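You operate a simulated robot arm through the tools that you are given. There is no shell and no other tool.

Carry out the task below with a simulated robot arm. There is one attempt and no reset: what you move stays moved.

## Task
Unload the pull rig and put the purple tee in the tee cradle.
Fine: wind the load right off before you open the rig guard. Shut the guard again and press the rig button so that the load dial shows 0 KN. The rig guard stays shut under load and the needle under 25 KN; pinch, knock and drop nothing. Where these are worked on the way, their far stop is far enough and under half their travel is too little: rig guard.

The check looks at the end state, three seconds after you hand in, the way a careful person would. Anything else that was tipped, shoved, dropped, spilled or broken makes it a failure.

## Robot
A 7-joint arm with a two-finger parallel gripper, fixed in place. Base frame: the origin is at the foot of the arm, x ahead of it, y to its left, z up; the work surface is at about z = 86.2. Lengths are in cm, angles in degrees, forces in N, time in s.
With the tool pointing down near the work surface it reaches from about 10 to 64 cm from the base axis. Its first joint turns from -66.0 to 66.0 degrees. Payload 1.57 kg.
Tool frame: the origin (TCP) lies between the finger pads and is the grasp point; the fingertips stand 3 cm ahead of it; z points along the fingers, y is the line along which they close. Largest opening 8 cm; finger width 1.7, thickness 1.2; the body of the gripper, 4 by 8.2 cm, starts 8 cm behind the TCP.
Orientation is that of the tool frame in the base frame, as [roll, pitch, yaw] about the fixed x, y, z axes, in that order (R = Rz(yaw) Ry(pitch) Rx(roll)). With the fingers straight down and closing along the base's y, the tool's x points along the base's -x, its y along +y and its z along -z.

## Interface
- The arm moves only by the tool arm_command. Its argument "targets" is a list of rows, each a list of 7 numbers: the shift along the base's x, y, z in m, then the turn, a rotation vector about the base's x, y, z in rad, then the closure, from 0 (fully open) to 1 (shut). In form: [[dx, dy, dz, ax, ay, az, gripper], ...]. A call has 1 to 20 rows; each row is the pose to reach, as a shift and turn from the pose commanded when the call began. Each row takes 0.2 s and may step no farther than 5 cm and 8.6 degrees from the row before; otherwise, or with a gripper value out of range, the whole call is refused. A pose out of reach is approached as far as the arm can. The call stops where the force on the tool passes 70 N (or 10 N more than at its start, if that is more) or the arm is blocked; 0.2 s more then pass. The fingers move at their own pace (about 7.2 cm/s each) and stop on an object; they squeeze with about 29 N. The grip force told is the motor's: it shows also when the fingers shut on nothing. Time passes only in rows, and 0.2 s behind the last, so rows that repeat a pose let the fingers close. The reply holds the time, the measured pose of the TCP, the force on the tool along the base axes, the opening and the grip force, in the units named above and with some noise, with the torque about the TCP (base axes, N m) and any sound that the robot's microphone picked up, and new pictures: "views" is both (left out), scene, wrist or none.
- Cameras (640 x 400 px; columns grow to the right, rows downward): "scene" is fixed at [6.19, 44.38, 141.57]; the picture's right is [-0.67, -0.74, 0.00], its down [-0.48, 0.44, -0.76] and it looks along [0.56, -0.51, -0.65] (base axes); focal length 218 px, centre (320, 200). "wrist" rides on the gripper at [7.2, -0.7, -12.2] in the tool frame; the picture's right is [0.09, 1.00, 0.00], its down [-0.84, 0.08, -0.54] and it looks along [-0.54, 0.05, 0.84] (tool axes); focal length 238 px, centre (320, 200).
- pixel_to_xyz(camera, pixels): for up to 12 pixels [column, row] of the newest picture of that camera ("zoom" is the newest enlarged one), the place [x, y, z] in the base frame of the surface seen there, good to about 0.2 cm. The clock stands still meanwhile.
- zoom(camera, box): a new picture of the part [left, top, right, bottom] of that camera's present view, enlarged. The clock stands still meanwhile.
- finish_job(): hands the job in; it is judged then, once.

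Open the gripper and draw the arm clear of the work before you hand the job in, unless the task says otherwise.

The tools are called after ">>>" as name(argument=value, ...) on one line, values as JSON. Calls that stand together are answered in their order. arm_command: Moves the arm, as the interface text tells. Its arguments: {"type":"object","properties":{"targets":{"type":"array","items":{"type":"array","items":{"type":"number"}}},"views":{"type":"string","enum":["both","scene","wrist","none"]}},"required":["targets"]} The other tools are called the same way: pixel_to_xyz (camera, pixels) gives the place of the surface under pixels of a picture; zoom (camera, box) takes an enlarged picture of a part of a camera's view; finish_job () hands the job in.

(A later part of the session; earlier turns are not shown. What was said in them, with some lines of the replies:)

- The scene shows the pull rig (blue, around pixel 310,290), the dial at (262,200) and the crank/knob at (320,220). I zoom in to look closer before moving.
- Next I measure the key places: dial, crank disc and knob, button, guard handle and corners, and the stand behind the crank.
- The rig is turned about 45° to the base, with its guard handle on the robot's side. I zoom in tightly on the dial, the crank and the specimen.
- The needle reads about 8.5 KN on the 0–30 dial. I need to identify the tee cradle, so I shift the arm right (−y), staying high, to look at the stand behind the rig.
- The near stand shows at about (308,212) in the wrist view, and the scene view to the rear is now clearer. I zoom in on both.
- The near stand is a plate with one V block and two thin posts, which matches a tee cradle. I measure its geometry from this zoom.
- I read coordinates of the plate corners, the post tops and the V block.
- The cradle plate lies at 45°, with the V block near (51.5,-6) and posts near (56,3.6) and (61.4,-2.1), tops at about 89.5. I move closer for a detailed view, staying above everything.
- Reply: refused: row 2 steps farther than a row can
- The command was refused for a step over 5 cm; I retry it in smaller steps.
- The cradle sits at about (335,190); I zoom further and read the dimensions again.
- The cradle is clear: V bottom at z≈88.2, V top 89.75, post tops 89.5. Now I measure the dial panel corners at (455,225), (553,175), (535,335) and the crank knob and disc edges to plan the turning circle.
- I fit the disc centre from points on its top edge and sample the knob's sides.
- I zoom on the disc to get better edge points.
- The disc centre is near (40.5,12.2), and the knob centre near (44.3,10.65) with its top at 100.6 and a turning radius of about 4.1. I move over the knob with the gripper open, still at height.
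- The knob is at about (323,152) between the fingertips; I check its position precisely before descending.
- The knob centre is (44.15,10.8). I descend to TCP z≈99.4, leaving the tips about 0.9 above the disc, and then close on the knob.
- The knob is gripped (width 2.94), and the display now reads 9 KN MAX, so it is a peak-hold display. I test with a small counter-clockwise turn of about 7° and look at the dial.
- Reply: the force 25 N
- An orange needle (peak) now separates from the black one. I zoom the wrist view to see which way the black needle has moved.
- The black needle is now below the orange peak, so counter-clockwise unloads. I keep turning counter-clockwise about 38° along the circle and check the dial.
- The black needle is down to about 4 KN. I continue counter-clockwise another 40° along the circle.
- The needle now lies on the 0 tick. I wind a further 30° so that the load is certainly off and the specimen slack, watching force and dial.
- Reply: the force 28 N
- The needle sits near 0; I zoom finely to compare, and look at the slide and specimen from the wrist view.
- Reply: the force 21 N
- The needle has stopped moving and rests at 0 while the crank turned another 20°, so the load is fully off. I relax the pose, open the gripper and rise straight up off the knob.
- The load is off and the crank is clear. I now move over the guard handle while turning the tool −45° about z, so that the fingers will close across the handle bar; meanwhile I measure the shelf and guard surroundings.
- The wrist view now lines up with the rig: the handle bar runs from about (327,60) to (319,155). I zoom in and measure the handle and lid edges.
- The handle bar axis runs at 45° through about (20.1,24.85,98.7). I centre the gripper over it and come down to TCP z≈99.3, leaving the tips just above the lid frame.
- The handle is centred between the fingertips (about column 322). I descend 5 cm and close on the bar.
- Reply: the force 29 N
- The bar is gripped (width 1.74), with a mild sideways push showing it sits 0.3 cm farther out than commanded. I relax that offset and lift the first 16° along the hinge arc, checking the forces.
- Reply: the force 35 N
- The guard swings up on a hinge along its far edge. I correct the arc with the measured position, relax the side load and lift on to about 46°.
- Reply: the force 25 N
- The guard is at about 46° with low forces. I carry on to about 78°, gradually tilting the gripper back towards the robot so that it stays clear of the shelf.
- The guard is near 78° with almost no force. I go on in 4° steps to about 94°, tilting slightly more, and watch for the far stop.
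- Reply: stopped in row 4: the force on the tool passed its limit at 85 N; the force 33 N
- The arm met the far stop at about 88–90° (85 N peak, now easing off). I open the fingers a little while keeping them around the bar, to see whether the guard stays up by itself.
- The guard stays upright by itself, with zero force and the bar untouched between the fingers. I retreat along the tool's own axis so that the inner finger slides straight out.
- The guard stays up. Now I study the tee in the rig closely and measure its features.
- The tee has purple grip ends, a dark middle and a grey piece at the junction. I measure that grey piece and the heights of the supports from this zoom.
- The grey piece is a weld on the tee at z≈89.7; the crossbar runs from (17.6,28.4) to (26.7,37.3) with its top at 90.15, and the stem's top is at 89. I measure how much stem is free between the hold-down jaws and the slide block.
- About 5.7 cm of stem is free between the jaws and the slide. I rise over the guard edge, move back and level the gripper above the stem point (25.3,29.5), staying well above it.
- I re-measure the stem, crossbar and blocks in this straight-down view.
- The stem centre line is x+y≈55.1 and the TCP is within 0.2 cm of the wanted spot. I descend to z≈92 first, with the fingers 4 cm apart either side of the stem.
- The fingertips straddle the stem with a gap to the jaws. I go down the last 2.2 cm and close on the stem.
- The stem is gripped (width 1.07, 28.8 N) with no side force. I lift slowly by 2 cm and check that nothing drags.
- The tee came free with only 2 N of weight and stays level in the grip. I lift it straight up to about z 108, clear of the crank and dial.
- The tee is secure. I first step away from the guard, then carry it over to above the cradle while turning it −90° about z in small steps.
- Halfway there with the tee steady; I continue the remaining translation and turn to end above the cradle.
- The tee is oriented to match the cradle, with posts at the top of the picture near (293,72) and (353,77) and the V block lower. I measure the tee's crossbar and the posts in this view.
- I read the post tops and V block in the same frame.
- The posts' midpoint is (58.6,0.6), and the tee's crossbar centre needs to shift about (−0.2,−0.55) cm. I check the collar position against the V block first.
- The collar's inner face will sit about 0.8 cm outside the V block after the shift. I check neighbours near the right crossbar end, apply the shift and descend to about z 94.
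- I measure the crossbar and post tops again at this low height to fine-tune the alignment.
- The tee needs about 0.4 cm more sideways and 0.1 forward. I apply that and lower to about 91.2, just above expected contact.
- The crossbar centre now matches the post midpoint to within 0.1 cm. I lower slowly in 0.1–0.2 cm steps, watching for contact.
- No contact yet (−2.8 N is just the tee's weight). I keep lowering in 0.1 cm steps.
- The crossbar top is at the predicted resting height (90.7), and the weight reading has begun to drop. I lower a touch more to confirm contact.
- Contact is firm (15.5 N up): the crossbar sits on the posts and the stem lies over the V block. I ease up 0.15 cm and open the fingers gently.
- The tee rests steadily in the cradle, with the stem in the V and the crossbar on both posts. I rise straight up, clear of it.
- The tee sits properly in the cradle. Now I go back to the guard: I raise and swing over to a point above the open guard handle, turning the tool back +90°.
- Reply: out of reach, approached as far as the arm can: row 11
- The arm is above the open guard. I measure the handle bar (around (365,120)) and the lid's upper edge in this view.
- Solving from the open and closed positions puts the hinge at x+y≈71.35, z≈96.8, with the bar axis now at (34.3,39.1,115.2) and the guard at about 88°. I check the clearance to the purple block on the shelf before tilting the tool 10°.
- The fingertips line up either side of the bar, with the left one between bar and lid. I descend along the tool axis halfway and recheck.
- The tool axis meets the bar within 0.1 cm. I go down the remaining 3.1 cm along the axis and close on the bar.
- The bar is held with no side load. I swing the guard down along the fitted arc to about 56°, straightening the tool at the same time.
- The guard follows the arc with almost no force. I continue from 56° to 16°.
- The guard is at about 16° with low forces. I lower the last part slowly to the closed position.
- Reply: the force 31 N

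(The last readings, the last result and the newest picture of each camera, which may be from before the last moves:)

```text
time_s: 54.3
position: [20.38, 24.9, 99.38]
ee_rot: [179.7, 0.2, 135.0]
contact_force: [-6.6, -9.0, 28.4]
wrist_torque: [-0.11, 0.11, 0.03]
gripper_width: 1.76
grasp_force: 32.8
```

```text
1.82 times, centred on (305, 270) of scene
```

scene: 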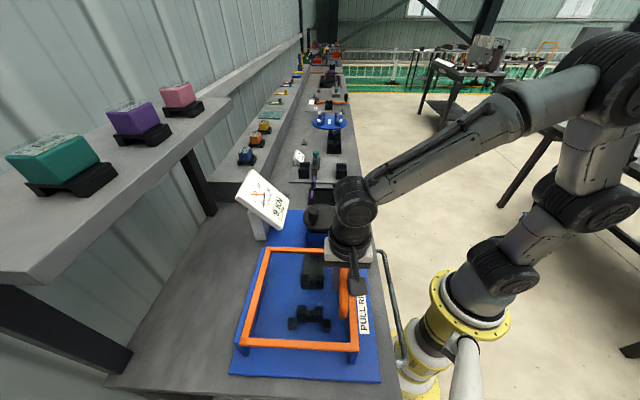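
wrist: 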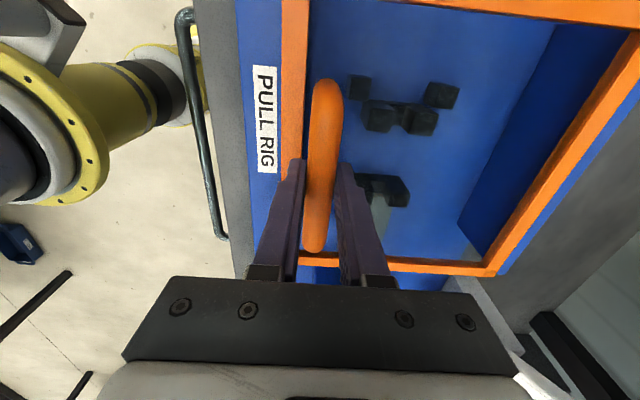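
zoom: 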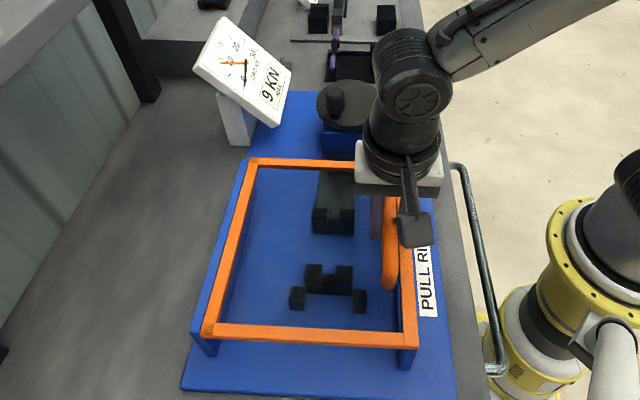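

The guard is shut, with the arm meeting the stop at 28 N. I open the fingers and rise straight up off the handle.

>>> arm_command(targets=[[0, 0, 0.001, 0, 0, 0, 0.8], [0, 0, 0.001, 0, 0, 0, 0.6], [0, 0, 0.001, 0, 0, 0, 0.5], [0, 0, 0.02, 0, 0, 0, 0.5], [0, 0, 0.05, 0, 0, 0, 0.5], [0, 0, 0.09, 0, 0, 0, 0.5], [0, 0, 0.13, 0, 0, 0, 0.5]])

>>> zoom(camera="wrist", box=[240, 0, 600, 280])

>>> pixel_to_xyz(camera="scene", pixels=[[345, 285], [258, 290], [300, 344], [300, 249], [316, 218], [347, 212], [351, 213]])

```text
time_s: 55.9
position: [20.22, 25.18, 112.32]
ee_rot: [-179.9, 0.2, 135.0]
contact_force: [-0.2, 0.0, -0.3]
wrist_torque: [0.01, 0.03, -0.01]
gripper_width: 3.99
grasp_force: 0.1
```

scene: 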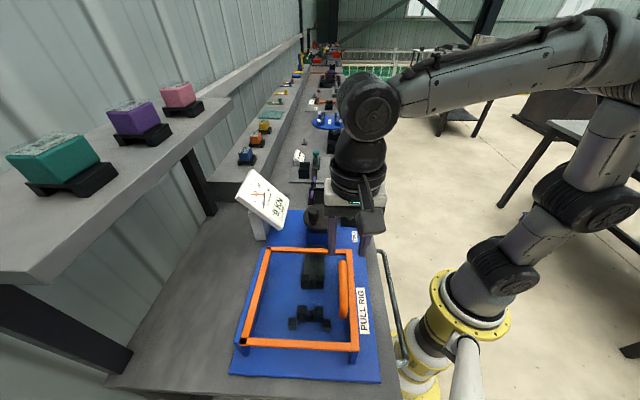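
wrist: 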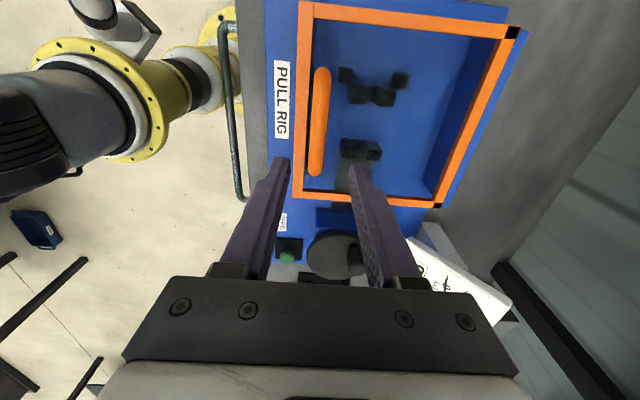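

```text
1.43 times, centred on (420, 140) of wrist
```

zoom: 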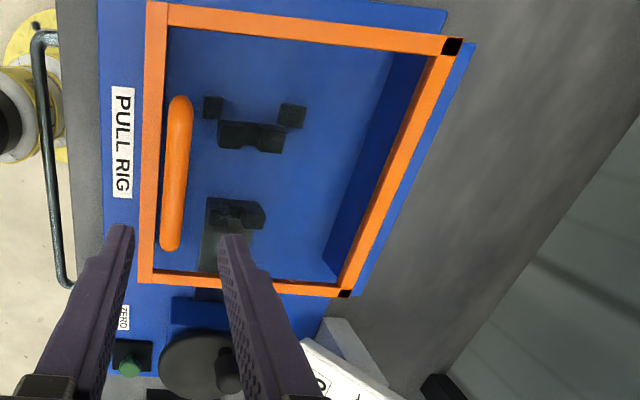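

```text
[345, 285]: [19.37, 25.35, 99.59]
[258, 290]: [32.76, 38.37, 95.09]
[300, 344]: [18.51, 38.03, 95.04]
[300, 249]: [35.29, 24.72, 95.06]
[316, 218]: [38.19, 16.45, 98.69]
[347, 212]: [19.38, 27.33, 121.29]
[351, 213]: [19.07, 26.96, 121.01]
```

Black hinge squares are visible at the corners again, (513,32) and (438,205), which earlier appeared only while the guard was raised. I check whether the guard is really fully down.

>>> pixel_to_xyz(camera="wrist", pixels=[[306, 10], [303, 60], [300, 120], [298, 188], [320, 100], [322, 72], [316, 170], [475, 110], [400, 18], [380, 200], [513, 32], [437, 206]])

>>> zoom(camera="scene", box=[320, 230, 380, 370])

>>> zoom(camera="scene", box=[225, 300, 375, 390])

```text
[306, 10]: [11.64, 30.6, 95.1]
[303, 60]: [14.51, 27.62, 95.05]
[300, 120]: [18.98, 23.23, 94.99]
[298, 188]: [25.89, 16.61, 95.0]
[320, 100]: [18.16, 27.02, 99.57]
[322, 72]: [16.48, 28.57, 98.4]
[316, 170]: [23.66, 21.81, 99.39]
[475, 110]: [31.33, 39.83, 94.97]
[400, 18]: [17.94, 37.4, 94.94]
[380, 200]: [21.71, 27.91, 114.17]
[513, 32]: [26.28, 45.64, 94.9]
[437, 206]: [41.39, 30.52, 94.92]
```

```text
2.86 times, centred on (350, 300) of scene
```

zoom: 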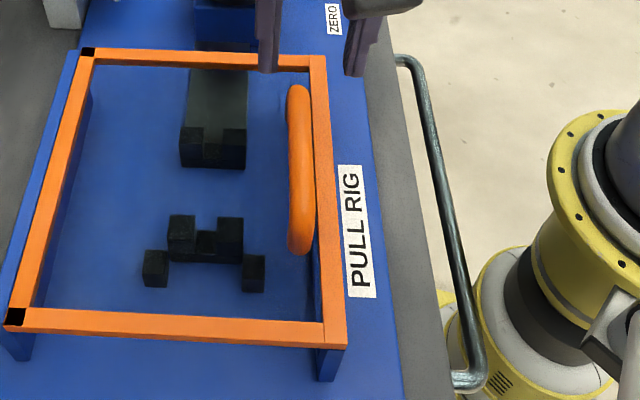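

```text
4.27 times, centred on (300, 345) of scene
```

zoom: 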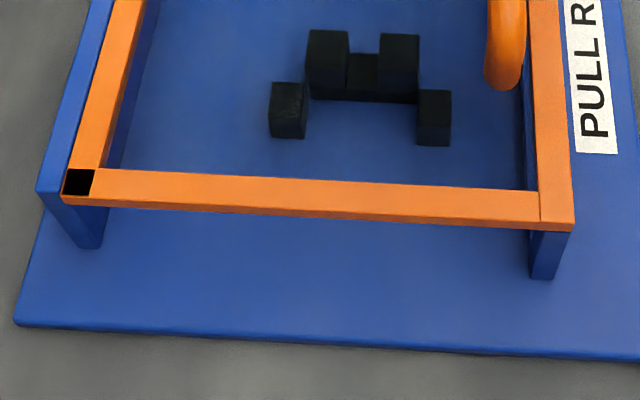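

The lid edge reads z 95.0–95.1, the same as at the start within noise. To be sure it is fully seated, I close the fingers and press lightly on top of the handle.

>>> arm_command(targets=[[0, 0, -0.02, 0, 0, 0, 1], [0, 0, -0.05, 0, 0, 0, 1], [0, 0, -0.08, 0, 0, 0, 1], [0, 0, -0.092, 0, 0, 0, 1], [0, 0, -0.096, 0, 0, 0, 1], [0, 0, -0.1, 0, 0, 0, 1], [0, 0, -0.102, 0, 0, 0, 1]])

>>> zoom(camera="scene", box=[225, 230, 375, 390])

```text
time_s: 57.5
position: [20.27, 25.05, 102.41]
ee_rot: [179.6, 0.1, 135.1]
contact_force: [-5.3, -11.6, 35.8]
wrist_torque: [-0.16, 0.38, 0.04]
gripper_width: 0.0
grasp_force: 21.7
```

scene: 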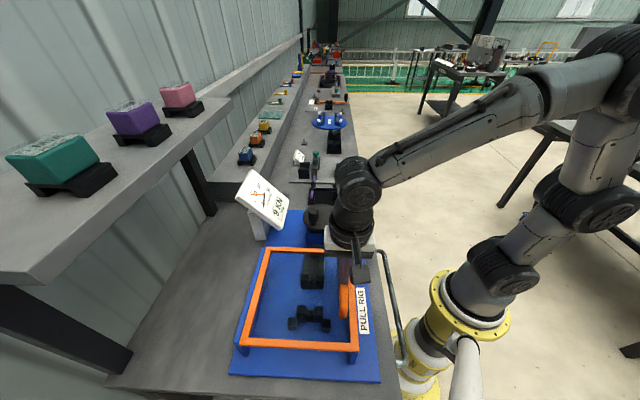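
wrist: 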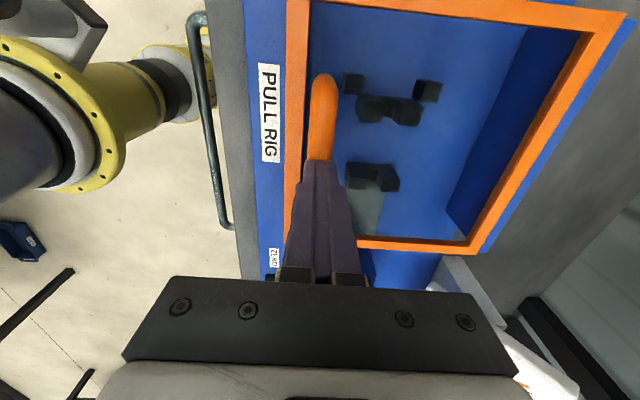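

```text
2.50 times, centred on (300, 310) of scene
```

zoom: 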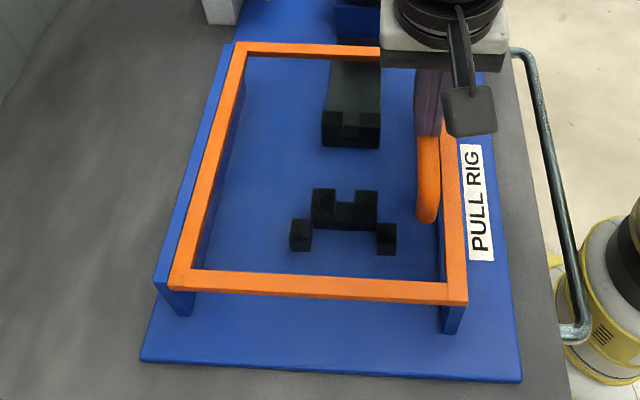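

The guard is now fully seated. I rise and travel with the fingers closed to above the green ZERO button near (38.75,0.65).

>>> arm_command(targets=[[0, 0, 0.01, 0, 0, 0, 1], [0, 0, 0.05, 0, 0, 0, 1], [0, 0, 0.09, 0, 0, 0, 1], [0.026, -0.035, 0.09, 0, 0, 0, 1], [0.053, -0.07, 0.09, 0, 0, 0, 1], [0.079, -0.105, 0.09, 0, 0, 0, 1], [0.106, -0.14, 0.09, 0, 0, 0, 1], [0.132, -0.175, 0.09, 0, 0, 0, 1], [0.158, -0.209, 0.09, 0, 0, 0, 1], [0.185, -0.244, 0.09, 0, 0, 0, 1], [0.185, -0.244, 0.05, 0, 0, 0, 1], [0.185, -0.244, 0.01, 0, 0, 0, 1]])

>>> zoom(camera="scene", box=[225, 230, 375, 390])

>>> zoom(camera="wrist", box=[220, 60, 420, 240])

```text
time_s: 60.1
position: [38.83, 0.78, 103.18]
ee_rot: [-179.9, 0.2, 134.9]
contact_force: [1.4, -0.5, -0.5]
wrist_torque: [0.0, 0.0, 0.0]
gripper_width: 0.04
grasp_force: 21.1
```

scene: 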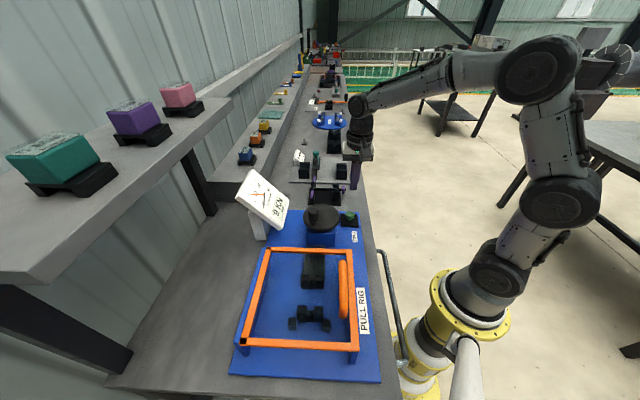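
wrist: 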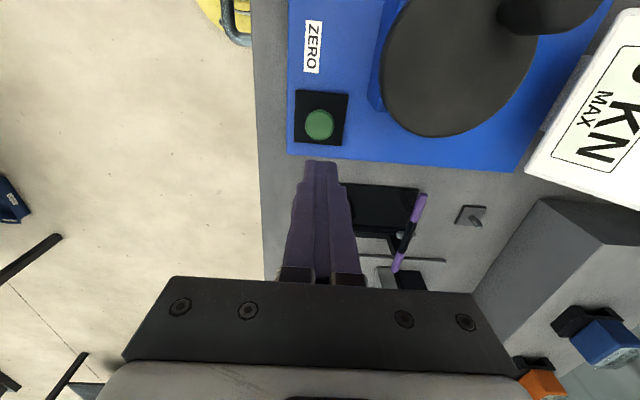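

```text
2.50 times, centred on (300, 310) of scene
```

zoom: 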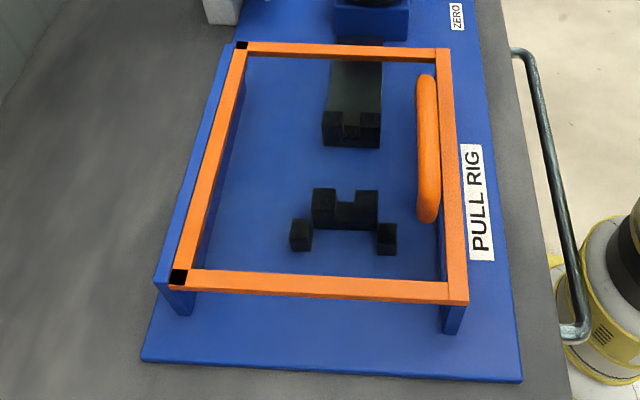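

```text
2.22 times, centred on (320, 150) of wrist
```

zoom: 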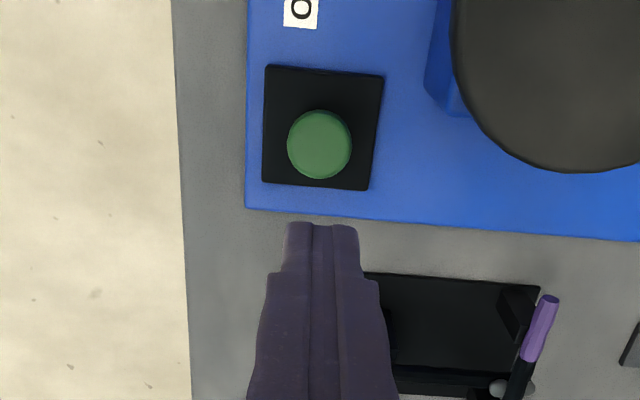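

The guard stays down. I measure the button top, around (320,125), for the press.

>>> pixel_to_xyz(camera="wrist", pixels=[[320, 125], [308, 125], [332, 125], [320, 114], [320, 137], [300, 100], [340, 142]])

```text
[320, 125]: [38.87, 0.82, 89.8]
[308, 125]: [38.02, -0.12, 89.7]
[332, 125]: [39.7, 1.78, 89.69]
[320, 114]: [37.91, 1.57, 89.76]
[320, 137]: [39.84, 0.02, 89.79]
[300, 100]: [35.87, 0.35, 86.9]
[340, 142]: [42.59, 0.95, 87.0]
```

The button is centred under the fingertips, with its top at 89.75. I descend to just above it and press in small steps.

>>> arm_command(targets=[[0, 0, -0.04, 0, 0, 0, 1], [0, 0, -0.08, 0, 0, 0, 1], [0, 0, -0.1, 0, 0, 0, 1], [0, 0, -0.104, 0, 0, 0, 1], [0, 0, -0.107, 0, 0, 0, 1], [0, 0, -0.11, 0, 0, 0, 1], [0, 0, -0.11, 0, 0, 0, 1]])

>>> zoom(camera="scene", box=[235, 165, 295, 235])

```text
time_s: 61.7
position: [38.62, 0.7, 92.12]
ee_rot: [-179.9, 0.2, 135.1]
contact_force: [1.1, -0.1, 2.8]
wrist_torque: [0.02, -0.03, 0.04]
gripper_width: 0.0
grasp_force: 21.6
```

scene: 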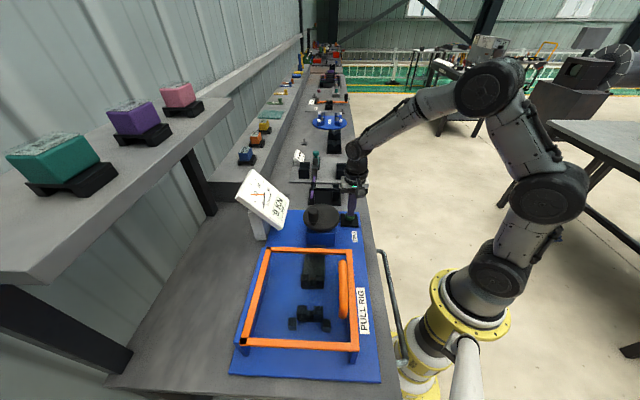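
wrist: 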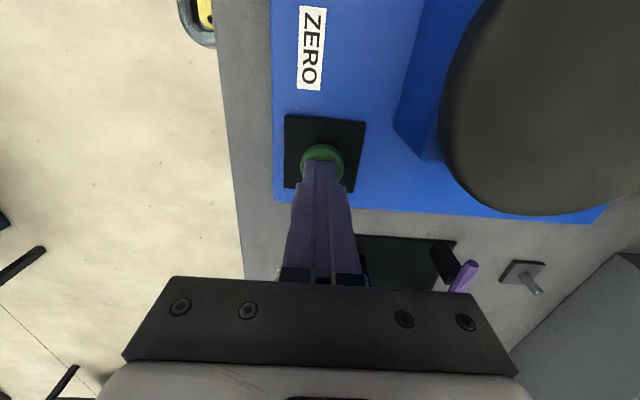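

```text
5.71 times, centred on (265, 200) of scene
```

zoom: 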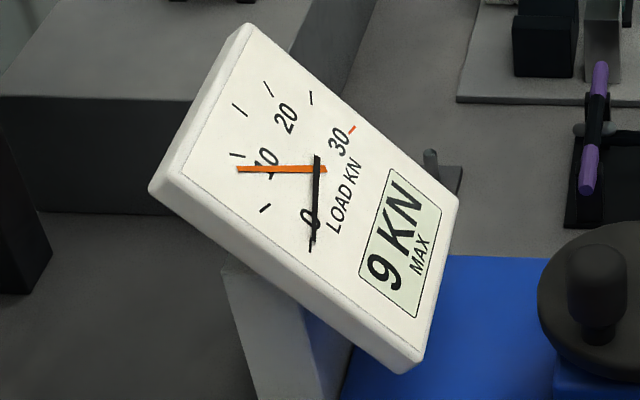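

Light contact is felt (2.8 N), but the display still reads 9. I press further in small steps.

>>> arm_command(targets=[[0, 0, -0.002, 0, 0, 0, 1], [0, 0, -0.004, 0, 0, 0, 1], [0, 0, -0.006, 0, 0, 0, 1], [0, 0, -0.007, 0, 0, 0, 1]])

>>> zoom(camera="scene", box=[235, 165, 295, 235])

```text
time_s: 62.7
position: [38.71, 0.77, 91.4]
ee_rot: [180.0, 0.2, 135.0]
contact_force: [-2.4, -0.9, 12.3]
wrist_torque: [0.0, 0.09, 0.03]
gripper_width: 0.02
grasp_force: 20.7
```

scene: 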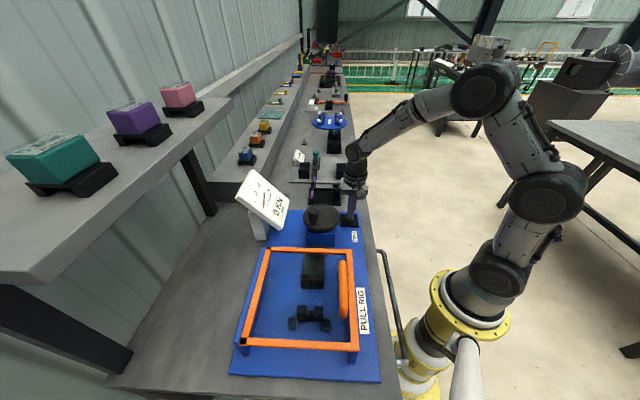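
wrist: 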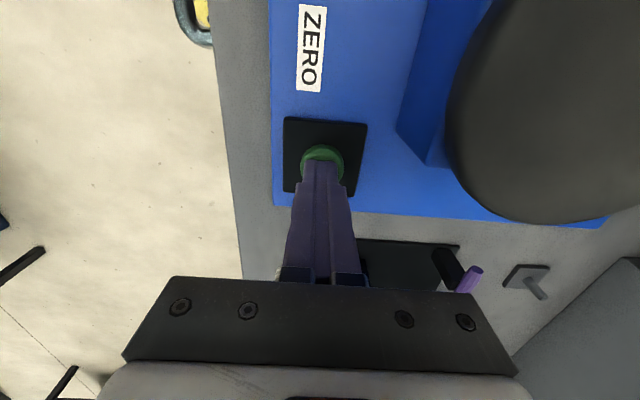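

```text
5.71 times, centred on (265, 200) of scene
```

zoom: 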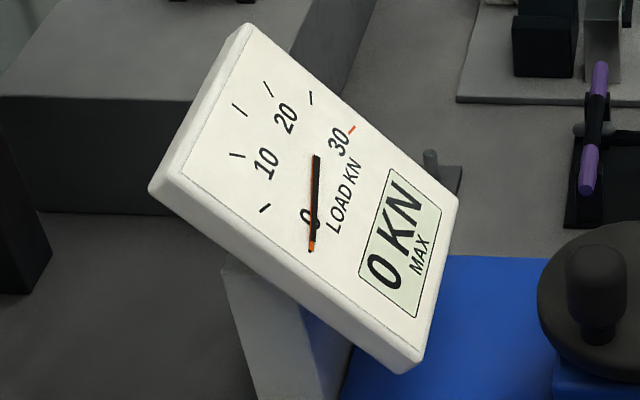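

The dial now reads 0 KN and the peak needle is back at 0. I rise off the button, open the gripper and draw the arm up and clear.

>>> arm_command(targets=[[0, 0, 0.01, 0, 0, 0, 1], [0, 0, 0.04, 0, 0, 0, 1], [0, 0, 0.08, 0, 0, 0, 1], [0, 0, 0.12, 0, 0, 0, 0.6], [0, 0, 0.16, 0, 0, 0, 0.2], [-0.02, -0.02, 0.2, 0, 0, 0, 0], [-0.04, -0.05, 0.23, 0, 0, 0, 0], [-0.06, -0.08, 0.26, 0, 0, 0, 0], [-0.08, -0.11, 0.28, 0, 0, 0, 0]])

>>> zoom(camera="scene", box=[230, 150, 390, 270])

>>> zoom(camera="scene", box=[215, 230, 395, 390])

```text
time_s: 64.7
position: [30.55, -10.33, 119.51]
ee_rot: [180.0, 0.1, 135.0]
contact_force: [0.0, 0.1, 0.0]
wrist_torque: [0.02, 0.01, -0.02]
gripper_width: 8.0
grasp_force: 0.0
```

scene: 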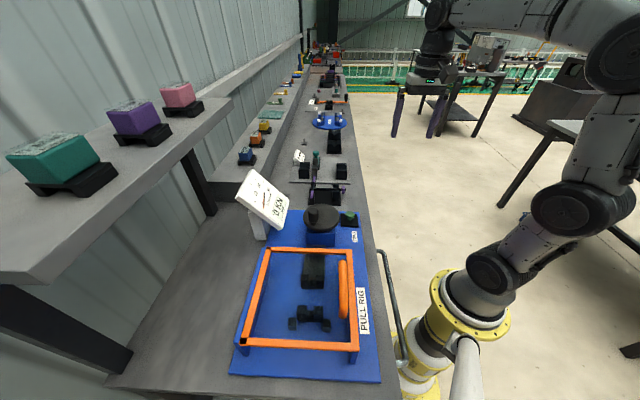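
wrist: 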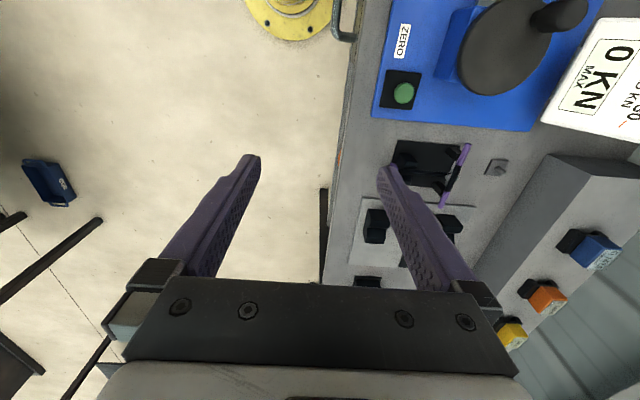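

```text
3.33 times, centred on (310, 210) of scene
```

zoom: 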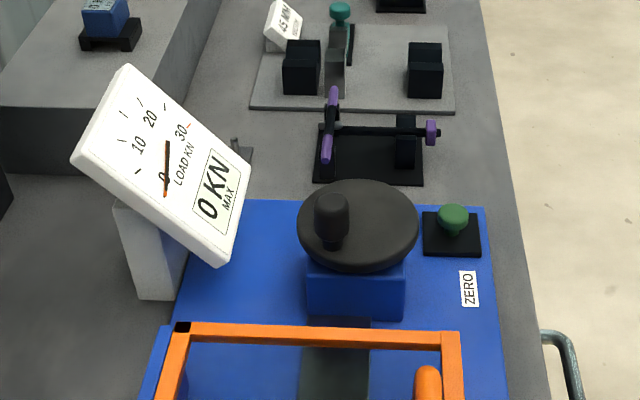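

```text
2.50 times, centred on (305, 310) of scene
```

zoom: 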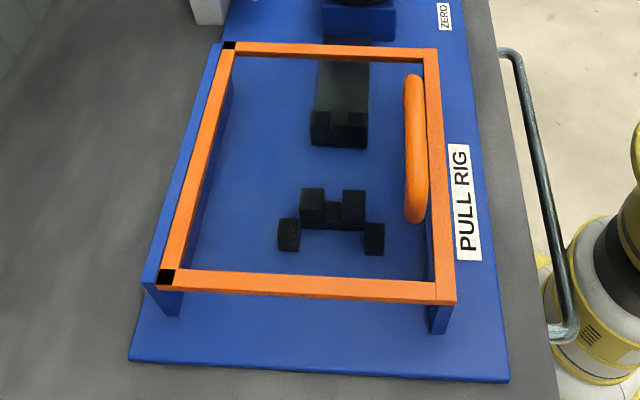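

The dial shows 0 KN, the guard is shut, the purple tee rests in its cradle, and the arm is clear with the gripper open. I hand the job in.

>>> finish_job()

```text
The job is handed in.
```

The purple tee is in the tee cradle, the rig is unloaded with its guard shut, and the load dial shows 0 KN. I've handed the job in and have had no verdict back.

- **Unloading:** I wound the crank until the needle sat at 0 and stopped moving, before opening the guard. The highest load shown was 9 KN, well under the 25 KN limit.
- **Guard:** I swung it up to its far stop, where it stayed up by itself, then closed it and pressed it down to seat it. After release the lid edge read z 95.0–95.1, matching its starting height. Small black squares are now visible at the hinge corners, so it may rest a hair higher than at the start.
- **Tee:** I lifted it out by the stem and set it with the crossbar on both posts and the stem in the V block. It did not move when I let go.
- **Finish:** I pressed the ZERO button, which cleared the display and the peak needle. I then opened the gripper and drew the arm clear.

I saw nothing tipped, dropped or knocked on the way. The strongest contact was an 85 N peak when the guard met its stop.
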